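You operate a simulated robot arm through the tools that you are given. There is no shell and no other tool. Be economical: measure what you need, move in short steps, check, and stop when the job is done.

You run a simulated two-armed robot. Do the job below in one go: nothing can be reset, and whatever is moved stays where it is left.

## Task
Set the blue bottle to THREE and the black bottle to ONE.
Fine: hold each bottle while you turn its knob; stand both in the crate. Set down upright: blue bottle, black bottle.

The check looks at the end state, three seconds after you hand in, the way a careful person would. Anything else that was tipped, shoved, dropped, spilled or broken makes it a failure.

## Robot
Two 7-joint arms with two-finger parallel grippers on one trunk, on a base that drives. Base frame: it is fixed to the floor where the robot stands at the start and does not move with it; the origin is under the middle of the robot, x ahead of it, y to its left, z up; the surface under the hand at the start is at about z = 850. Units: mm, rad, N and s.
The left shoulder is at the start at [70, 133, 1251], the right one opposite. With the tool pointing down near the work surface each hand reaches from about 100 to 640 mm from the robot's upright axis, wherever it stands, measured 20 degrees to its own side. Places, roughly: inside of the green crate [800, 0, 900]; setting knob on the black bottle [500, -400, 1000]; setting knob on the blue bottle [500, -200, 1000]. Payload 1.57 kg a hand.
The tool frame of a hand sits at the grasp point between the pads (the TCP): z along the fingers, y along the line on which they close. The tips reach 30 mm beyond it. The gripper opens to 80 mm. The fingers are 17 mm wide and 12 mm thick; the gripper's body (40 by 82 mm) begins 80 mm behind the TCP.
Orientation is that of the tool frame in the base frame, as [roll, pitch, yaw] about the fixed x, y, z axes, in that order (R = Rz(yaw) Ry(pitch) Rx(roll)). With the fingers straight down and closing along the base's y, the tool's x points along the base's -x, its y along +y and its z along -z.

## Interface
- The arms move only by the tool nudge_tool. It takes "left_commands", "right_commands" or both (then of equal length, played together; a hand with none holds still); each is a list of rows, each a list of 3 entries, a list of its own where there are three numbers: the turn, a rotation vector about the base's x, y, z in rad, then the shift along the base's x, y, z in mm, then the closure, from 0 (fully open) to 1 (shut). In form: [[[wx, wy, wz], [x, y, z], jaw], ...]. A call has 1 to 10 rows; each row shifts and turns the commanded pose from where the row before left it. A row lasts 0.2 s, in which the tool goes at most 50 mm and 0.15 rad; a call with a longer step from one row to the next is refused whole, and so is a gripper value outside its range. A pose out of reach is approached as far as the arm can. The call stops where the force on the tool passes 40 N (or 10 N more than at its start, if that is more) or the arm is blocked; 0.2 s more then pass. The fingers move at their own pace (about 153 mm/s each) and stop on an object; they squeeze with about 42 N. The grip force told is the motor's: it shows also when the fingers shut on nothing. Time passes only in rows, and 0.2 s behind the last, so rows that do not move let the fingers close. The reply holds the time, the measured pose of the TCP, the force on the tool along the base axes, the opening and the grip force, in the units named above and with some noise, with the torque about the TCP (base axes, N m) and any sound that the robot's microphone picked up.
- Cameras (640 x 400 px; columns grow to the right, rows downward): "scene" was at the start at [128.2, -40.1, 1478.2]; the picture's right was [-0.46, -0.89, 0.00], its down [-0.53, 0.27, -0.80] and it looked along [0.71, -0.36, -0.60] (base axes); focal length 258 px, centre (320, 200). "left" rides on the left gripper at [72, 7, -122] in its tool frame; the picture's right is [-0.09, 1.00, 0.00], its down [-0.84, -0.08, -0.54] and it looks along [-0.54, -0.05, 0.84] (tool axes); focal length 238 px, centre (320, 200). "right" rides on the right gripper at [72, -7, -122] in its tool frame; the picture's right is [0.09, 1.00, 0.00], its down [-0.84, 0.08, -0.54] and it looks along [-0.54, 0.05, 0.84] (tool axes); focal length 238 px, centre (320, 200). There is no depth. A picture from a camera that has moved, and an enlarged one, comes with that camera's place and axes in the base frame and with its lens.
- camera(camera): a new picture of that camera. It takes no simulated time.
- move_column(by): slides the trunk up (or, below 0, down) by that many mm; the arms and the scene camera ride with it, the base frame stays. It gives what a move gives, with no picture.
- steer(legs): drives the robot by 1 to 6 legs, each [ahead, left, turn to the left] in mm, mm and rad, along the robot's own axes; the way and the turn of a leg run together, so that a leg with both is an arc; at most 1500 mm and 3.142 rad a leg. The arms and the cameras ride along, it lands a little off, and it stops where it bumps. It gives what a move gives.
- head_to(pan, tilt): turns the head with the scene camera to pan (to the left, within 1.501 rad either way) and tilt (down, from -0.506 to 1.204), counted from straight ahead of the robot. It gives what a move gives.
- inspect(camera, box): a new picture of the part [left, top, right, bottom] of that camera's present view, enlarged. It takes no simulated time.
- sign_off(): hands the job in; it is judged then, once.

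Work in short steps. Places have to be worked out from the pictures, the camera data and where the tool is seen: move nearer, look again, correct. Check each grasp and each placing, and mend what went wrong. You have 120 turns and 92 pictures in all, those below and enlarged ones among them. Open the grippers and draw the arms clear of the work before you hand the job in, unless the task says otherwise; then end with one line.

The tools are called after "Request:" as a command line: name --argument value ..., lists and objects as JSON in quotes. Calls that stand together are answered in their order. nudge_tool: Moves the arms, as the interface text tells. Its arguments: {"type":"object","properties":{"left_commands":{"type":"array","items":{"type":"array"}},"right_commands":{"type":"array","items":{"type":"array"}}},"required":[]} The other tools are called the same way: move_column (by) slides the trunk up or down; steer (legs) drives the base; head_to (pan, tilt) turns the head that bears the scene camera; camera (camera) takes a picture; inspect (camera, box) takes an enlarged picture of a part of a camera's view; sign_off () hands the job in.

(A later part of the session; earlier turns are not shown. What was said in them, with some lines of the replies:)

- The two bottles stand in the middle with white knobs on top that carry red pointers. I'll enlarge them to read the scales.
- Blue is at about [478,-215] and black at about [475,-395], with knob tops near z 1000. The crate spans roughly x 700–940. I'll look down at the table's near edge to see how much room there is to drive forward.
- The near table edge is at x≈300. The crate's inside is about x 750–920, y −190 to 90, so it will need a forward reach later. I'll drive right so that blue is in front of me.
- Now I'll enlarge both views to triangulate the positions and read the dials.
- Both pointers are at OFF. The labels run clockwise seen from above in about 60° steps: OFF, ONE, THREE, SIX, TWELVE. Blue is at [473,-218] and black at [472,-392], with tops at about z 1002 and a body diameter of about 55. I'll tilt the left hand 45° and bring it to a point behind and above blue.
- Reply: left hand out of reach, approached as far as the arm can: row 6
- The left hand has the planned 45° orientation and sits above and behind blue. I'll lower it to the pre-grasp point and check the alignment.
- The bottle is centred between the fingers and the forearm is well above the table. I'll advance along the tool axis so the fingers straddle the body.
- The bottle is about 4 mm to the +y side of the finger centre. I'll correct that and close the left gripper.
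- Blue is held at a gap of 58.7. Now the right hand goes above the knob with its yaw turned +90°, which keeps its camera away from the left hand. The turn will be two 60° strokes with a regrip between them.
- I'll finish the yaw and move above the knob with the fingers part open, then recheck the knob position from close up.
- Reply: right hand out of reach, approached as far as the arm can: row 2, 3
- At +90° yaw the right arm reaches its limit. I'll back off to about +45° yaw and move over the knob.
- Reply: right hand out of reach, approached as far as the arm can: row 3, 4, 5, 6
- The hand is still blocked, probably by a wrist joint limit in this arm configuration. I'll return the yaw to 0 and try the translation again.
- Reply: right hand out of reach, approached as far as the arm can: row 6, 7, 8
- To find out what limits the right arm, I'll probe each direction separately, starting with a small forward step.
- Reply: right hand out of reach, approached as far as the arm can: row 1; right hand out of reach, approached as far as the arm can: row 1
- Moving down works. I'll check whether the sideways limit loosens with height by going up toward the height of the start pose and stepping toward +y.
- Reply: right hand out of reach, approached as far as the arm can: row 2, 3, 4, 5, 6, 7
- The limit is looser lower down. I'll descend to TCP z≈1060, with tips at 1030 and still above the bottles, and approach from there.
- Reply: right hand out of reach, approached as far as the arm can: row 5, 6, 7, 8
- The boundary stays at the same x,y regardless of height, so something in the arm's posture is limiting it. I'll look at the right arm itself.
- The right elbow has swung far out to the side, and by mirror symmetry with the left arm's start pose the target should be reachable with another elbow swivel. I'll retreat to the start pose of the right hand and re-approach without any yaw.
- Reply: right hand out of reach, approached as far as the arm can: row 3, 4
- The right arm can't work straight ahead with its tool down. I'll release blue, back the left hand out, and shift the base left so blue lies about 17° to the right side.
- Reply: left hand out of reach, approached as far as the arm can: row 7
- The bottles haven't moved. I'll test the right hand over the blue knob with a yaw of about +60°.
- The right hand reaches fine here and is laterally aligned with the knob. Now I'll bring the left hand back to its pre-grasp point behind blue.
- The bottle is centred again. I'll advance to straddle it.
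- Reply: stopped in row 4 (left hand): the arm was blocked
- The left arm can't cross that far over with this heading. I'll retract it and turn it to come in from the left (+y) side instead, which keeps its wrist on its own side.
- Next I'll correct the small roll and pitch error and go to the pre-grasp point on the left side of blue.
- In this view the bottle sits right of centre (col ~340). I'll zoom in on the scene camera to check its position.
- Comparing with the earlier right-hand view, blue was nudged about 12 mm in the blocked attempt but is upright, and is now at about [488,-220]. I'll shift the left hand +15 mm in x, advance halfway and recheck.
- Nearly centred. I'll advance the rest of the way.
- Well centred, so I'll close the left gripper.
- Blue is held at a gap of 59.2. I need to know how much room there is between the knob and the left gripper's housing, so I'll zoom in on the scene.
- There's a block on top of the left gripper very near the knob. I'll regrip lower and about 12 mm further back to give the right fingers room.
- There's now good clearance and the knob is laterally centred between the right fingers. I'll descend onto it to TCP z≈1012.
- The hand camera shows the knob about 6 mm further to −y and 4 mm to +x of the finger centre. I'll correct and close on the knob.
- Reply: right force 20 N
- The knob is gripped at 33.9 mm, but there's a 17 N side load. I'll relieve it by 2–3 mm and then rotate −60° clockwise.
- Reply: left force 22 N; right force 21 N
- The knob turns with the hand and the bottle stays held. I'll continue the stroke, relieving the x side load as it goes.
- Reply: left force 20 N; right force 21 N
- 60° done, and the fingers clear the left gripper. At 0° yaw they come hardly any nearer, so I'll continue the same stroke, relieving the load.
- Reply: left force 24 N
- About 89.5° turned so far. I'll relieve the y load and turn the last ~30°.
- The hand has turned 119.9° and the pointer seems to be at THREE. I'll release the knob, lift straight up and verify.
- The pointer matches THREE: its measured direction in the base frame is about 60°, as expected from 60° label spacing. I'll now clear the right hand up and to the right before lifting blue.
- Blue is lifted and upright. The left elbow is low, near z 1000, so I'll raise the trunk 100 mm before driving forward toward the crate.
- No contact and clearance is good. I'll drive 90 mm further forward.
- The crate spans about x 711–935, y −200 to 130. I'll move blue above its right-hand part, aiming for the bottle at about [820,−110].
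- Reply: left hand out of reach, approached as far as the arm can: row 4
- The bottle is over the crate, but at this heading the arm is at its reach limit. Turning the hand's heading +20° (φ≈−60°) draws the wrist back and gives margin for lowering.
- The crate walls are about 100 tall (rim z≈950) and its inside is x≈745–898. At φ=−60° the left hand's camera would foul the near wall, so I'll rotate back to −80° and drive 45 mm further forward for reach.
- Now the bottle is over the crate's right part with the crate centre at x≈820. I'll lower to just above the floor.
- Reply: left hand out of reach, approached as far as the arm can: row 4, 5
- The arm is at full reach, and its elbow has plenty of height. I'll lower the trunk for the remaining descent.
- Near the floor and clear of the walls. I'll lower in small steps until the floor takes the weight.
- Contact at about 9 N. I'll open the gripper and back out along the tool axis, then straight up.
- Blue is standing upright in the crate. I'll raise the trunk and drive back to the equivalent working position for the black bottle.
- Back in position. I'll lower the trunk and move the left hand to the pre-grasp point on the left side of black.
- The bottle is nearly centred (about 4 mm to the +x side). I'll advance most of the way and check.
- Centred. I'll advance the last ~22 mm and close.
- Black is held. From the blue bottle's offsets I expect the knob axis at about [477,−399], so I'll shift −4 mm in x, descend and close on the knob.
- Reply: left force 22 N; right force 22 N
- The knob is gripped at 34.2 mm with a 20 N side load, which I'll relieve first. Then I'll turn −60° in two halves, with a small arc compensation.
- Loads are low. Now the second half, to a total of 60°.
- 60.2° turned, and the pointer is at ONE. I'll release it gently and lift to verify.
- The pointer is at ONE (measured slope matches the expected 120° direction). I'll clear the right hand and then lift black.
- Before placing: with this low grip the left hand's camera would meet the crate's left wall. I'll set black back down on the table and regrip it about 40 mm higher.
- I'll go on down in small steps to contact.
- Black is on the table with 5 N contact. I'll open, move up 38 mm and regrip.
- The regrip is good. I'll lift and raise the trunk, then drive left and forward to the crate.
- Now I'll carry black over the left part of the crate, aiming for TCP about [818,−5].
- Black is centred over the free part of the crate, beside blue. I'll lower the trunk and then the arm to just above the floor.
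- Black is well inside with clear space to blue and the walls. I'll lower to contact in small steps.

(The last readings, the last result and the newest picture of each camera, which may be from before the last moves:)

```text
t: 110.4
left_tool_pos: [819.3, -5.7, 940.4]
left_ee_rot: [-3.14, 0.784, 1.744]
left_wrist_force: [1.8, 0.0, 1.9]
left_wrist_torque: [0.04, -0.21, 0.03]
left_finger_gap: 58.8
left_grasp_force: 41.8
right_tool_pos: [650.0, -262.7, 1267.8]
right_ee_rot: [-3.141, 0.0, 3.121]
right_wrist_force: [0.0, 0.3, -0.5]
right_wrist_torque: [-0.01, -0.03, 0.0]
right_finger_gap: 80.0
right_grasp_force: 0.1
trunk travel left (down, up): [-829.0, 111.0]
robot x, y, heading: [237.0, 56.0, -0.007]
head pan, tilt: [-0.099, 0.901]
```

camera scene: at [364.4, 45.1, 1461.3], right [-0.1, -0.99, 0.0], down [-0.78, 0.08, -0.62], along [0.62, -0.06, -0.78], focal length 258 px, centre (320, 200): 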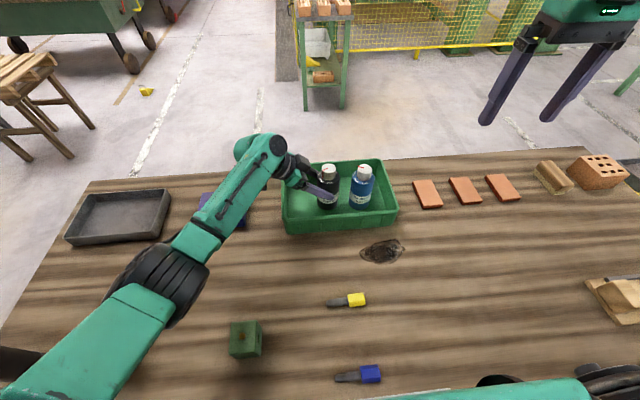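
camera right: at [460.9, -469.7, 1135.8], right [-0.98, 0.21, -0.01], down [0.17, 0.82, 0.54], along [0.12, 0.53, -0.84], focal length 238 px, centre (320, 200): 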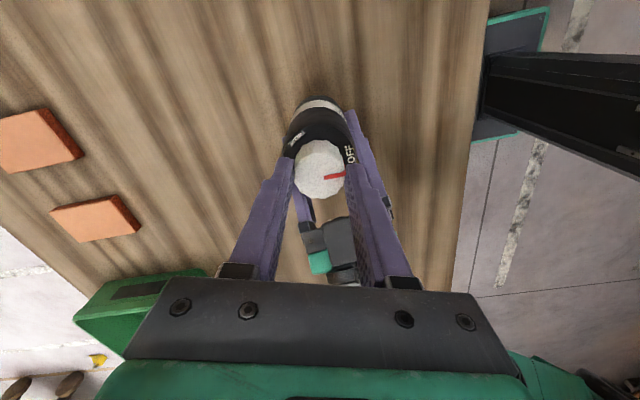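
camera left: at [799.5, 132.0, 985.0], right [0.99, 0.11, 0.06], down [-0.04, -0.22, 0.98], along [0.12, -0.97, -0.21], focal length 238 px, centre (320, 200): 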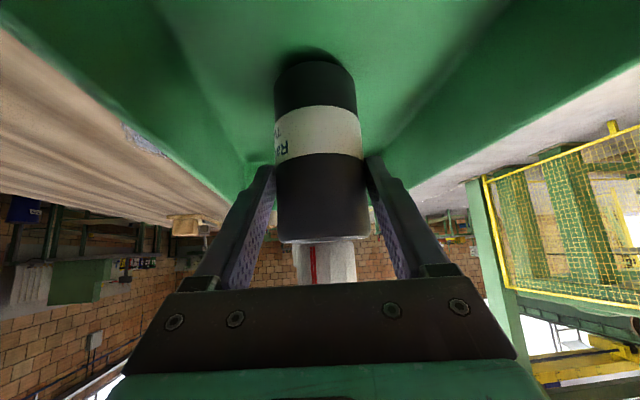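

The floor now carries the bottle. I'll open and back out along the tool axis, then up.

Request:
nudge_tool --left_commands '[[[0, 0, 0], [0, 0, -0.5], 0], [[0, 0, 0], [0, 0, 0], 0], [[0, 0, 0], [-2.5, 14, 14], 0], [[0, 0, 0], [-2.5, 14, 14], 0], [[0, 0, 0], [-2.5, 14, 14], 0], [[0, 0, 0], [-2.5, 14, 14], 0], [[0, 0, 0], [-12, 8, 30], 0], [[0, 0, 0], [-12, 8, 30], 0], [[0, 0, 0], [-20, 0, 30], 0], [[0, 0, 0], [0, 0, 0], 0]]'

Request:
camera --camera "scene"

Request:
camera --camera "left"

```text
t: 112.6
left_tool_pos: [764.9, 65.8, 1083.0]
left_ee_rot: [-3.137, 0.784, 1.746]
left_wrist_force: [-0.3, -0.3, -0.2]
left_wrist_torque: [0.0, 0.0, 0.01]
left_finger_gap: 80.1
left_grasp_force: 0.0
right_tool_pos: [650.6, -262.6, 1269.1]
right_ee_rot: [3.141, 0.001, 3.122]
right_wrist_force: [-0.4, -0.1, -0.4]
right_wrist_torque: [-0.01, -0.02, -0.03]
right_finger_gap: 80.1
right_grasp_force: 0.0
trunk travel left (down, up): [-829.0, 111.0]
robot x, y, heading: [238.5, 53.1, 0.0]
head pan, tilt: [-0.099, 0.901]
```

```text
9 pictures are left
camera scene: at [364.1, 45.0, 1461.3], right [-0.1, -0.99, 0.0], down [-0.78, 0.08, -0.62], along [0.62, -0.06, -0.78], focal length 258 px, centre (320, 200)
```

scene: 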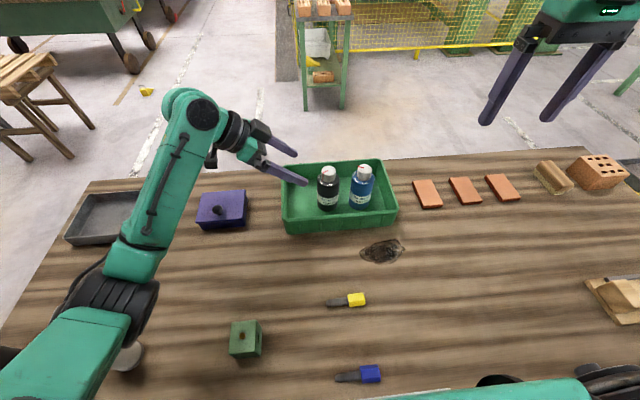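

```text
8 pictures are left
camera left: at [746.9, 202.7, 1119.5], right [0.99, 0.11, 0.06], down [-0.04, -0.22, 0.97], along [0.12, -0.97, -0.21], focal length 238 px, centre (320, 200)
```

left: 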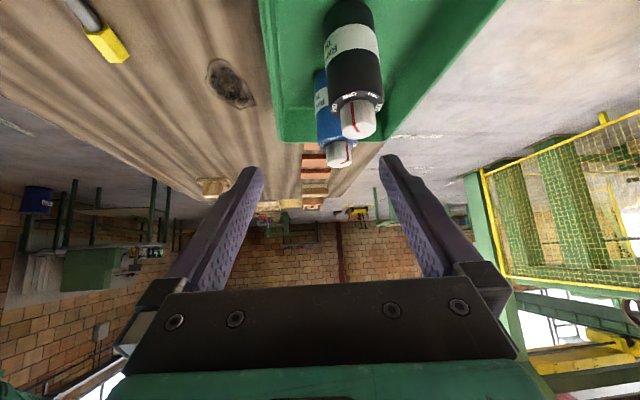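

Both bottles stand upright in the crate. The left elbow is close to the white cylinder, so I'll raise the trunk straight up first and check it.

Request:
move_column --by 108

Request:
head_to --pan 0.3 --tilt 0.95

Request:
camera --camera "scene"

```text
t: 114.0
left_tool_pos: [763.8, 65.0, 1191.1]
left_ee_rot: [-3.137, 0.786, 1.746]
left_wrist_force: [0.2, 0.0, 0.5]
left_wrist_torque: [0.01, 0.01, 0.0]
left_finger_gap: 80.0
left_grasp_force: 0.1
right_tool_pos: [648.7, -261.8, 1377.4]
right_ee_rot: [3.141, 0.002, 3.123]
right_wrist_force: [-0.3, -0.1, 0.2]
right_wrist_torque: [-0.02, -0.02, 0.0]
right_finger_gap: 80.1
right_grasp_force: 0.0
trunk travel left (down, up): [-937.0, 3.0]
robot x, y, heading: [238.2, 55.1, -0.0]
head pan, tilt: [-0.099, 0.901]
```

```text
t: 114.8
left_tool_pos: [764.9, 65.1, 1191.3]
left_ee_rot: [-3.136, 0.786, 1.746]
left_wrist_force: [0.2, -0.4, 0.1]
left_wrist_torque: [-0.04, -0.03, -0.02]
left_finger_gap: 79.9
left_grasp_force: 0.1
right_tool_pos: [648.6, -263.5, 1377.4]
right_ee_rot: [3.141, 0.002, 3.121]
right_wrist_force: [0.7, 0.4, 0.5]
right_wrist_torque: [0.02, 0.0, 0.0]
right_finger_gap: 80.1
right_grasp_force: 0.2
trunk travel left (down, up): [-937.0, 3.0]
robot x, y, heading: [236.7, 52.5, -0.008]
head pan, tilt: [0.3, 0.949]
```

```text
7 pictures are left
camera scene: at [358.4, 74.1, 1565.7], right [0.29, -0.96, 0.0], down [-0.78, -0.24, -0.58], along [0.56, 0.17, -0.81], focal length 258 px, centre (320, 200)
```

scene: 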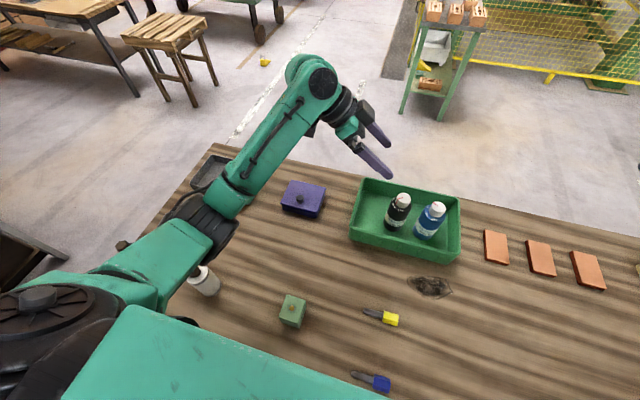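

The cylinder is still in its place. I'll drive straight back to the start area and take a final look.

Request:
steer --legs '[[-236, 0, 0]]'

Request:
head_to --pan 0.1 --tilt 0.85

Request:
camera --camera "scene"

Request:
inspect --camera "left" --box '[240, 0, 480, 160]'

```text
t: 116.6
left_tool_pos: [531.0, 66.9, 1189.2]
left_ee_rot: [-3.132, 0.784, 1.748]
left_wrist_force: [0.4, -0.4, -0.2]
left_wrist_torque: [0.0, 0.01, -0.01]
left_finger_gap: 80.0
left_grasp_force: 0.1
right_tool_pos: [417.7, -261.1, 1375.6]
right_ee_rot: [3.141, -0.001, 3.125]
right_wrist_force: [0.8, -0.5, 0.0]
right_wrist_torque: [0.01, 0.01, -0.01]
right_finger_gap: 79.9
right_grasp_force: 0.0
trunk travel left (down, up): [-937.0, 3.0]
robot x, y, heading: [3.0, 53.9, 0.002]
head pan, tilt: [0.3, 0.949]
```

```text
t: 117.3
left_tool_pos: [528.0, 66.8, 1190.3]
left_ee_rot: [-3.136, 0.785, 1.747]
left_wrist_force: [-0.2, -0.6, 0.2]
left_wrist_torque: [-0.03, -0.01, -0.05]
left_finger_gap: 79.9
left_grasp_force: 0.0
right_tool_pos: [412.2, -260.6, 1377.3]
right_ee_rot: [3.141, 0.001, 3.125]
right_wrist_force: [-0.5, -0.4, -0.6]
right_wrist_torque: [-0.02, -0.02, 0.01]
right_finger_gap: 80.0
right_grasp_force: 0.1
trunk travel left (down, up): [-937.0, 3.0]
robot x, y, heading: [1.5, 55.0, -0.001]
head pan, tilt: [0.099, 0.85]
```

```text
6 pictures are left
camera scene: at [129.7, 61.2, 1573.1], right [0.1, -1.0, 0.0], down [-0.75, -0.07, -0.66], along [0.66, 0.07, -0.75], focal length 258 px, centre (320, 200)
```

scene: 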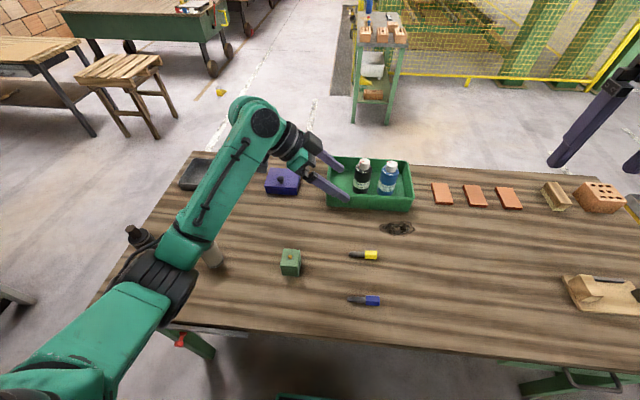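

```text
2.50 times, centred on (360, 80) of left
camera zoom: at [509.7, 204.3, 1227.0], right [0.99, 0.11, 0.06], down [-0.04, -0.22, 0.98], along [0.12, -0.97, -0.21], focal length 596 px, centre (220, 500)
```

zoom: 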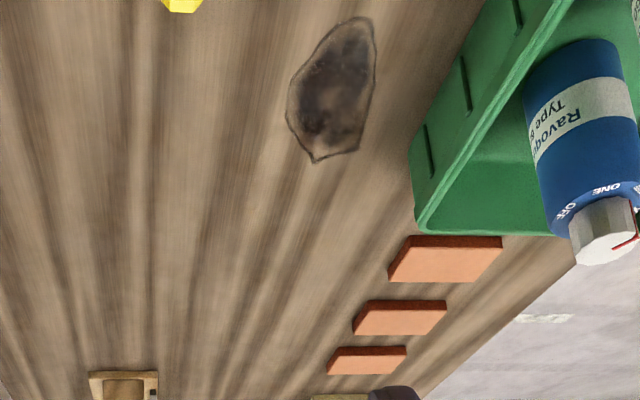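

Everything looks undisturbed. I'll take one last enlarged look at the bottles and at the cylinder.

Request:
inspect --camera "scene" --box '[330, 145, 420, 215]'

Request:
inspect --camera "scene" --box '[110, 190, 310, 310]'

```text
5.71 times, centred on (375, 180) of scene
camera zoom: at [129.7, 61.2, 1573.1], right [0.1, -1.0, 0.0], down [-0.75, -0.07, -0.66], along [0.66, 0.07, -0.75], focal length 1474 px, centre (6, 314)
```

zoom: 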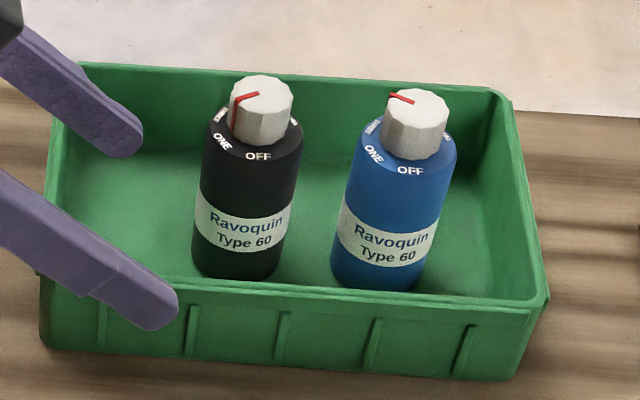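

```text
3.20 times, centred on (210, 250) of scene
camera zoom: at [129.7, 61.2, 1573.1], right [0.1, -1.0, 0.0], down [-0.75, -0.07, -0.66], along [0.66, 0.07, -0.75], focal length 826 px, centre (672, 40)
```

zoom: 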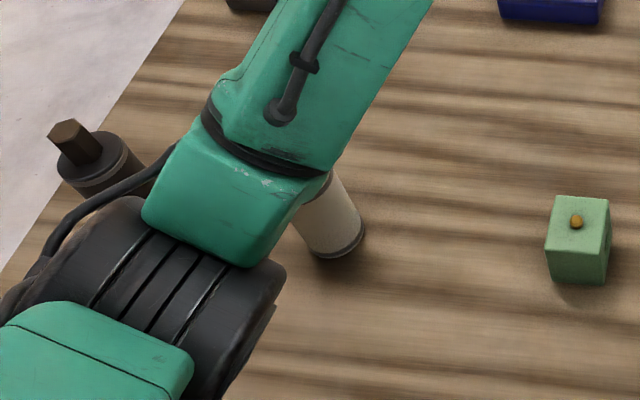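

Both bottles stand upright in the crate, blue at THREE and black at ONE. The grippers are open, the arms are clear and nothing else has been disturbed, so I'm handing in.

Request:
sign_off

```text
The job is handed in.
```

The blue bottle is set to THREE and the black bottle to ONE; both stand upright in the green crate, each held while its knob was turned, with the grippers open and the arms clear.
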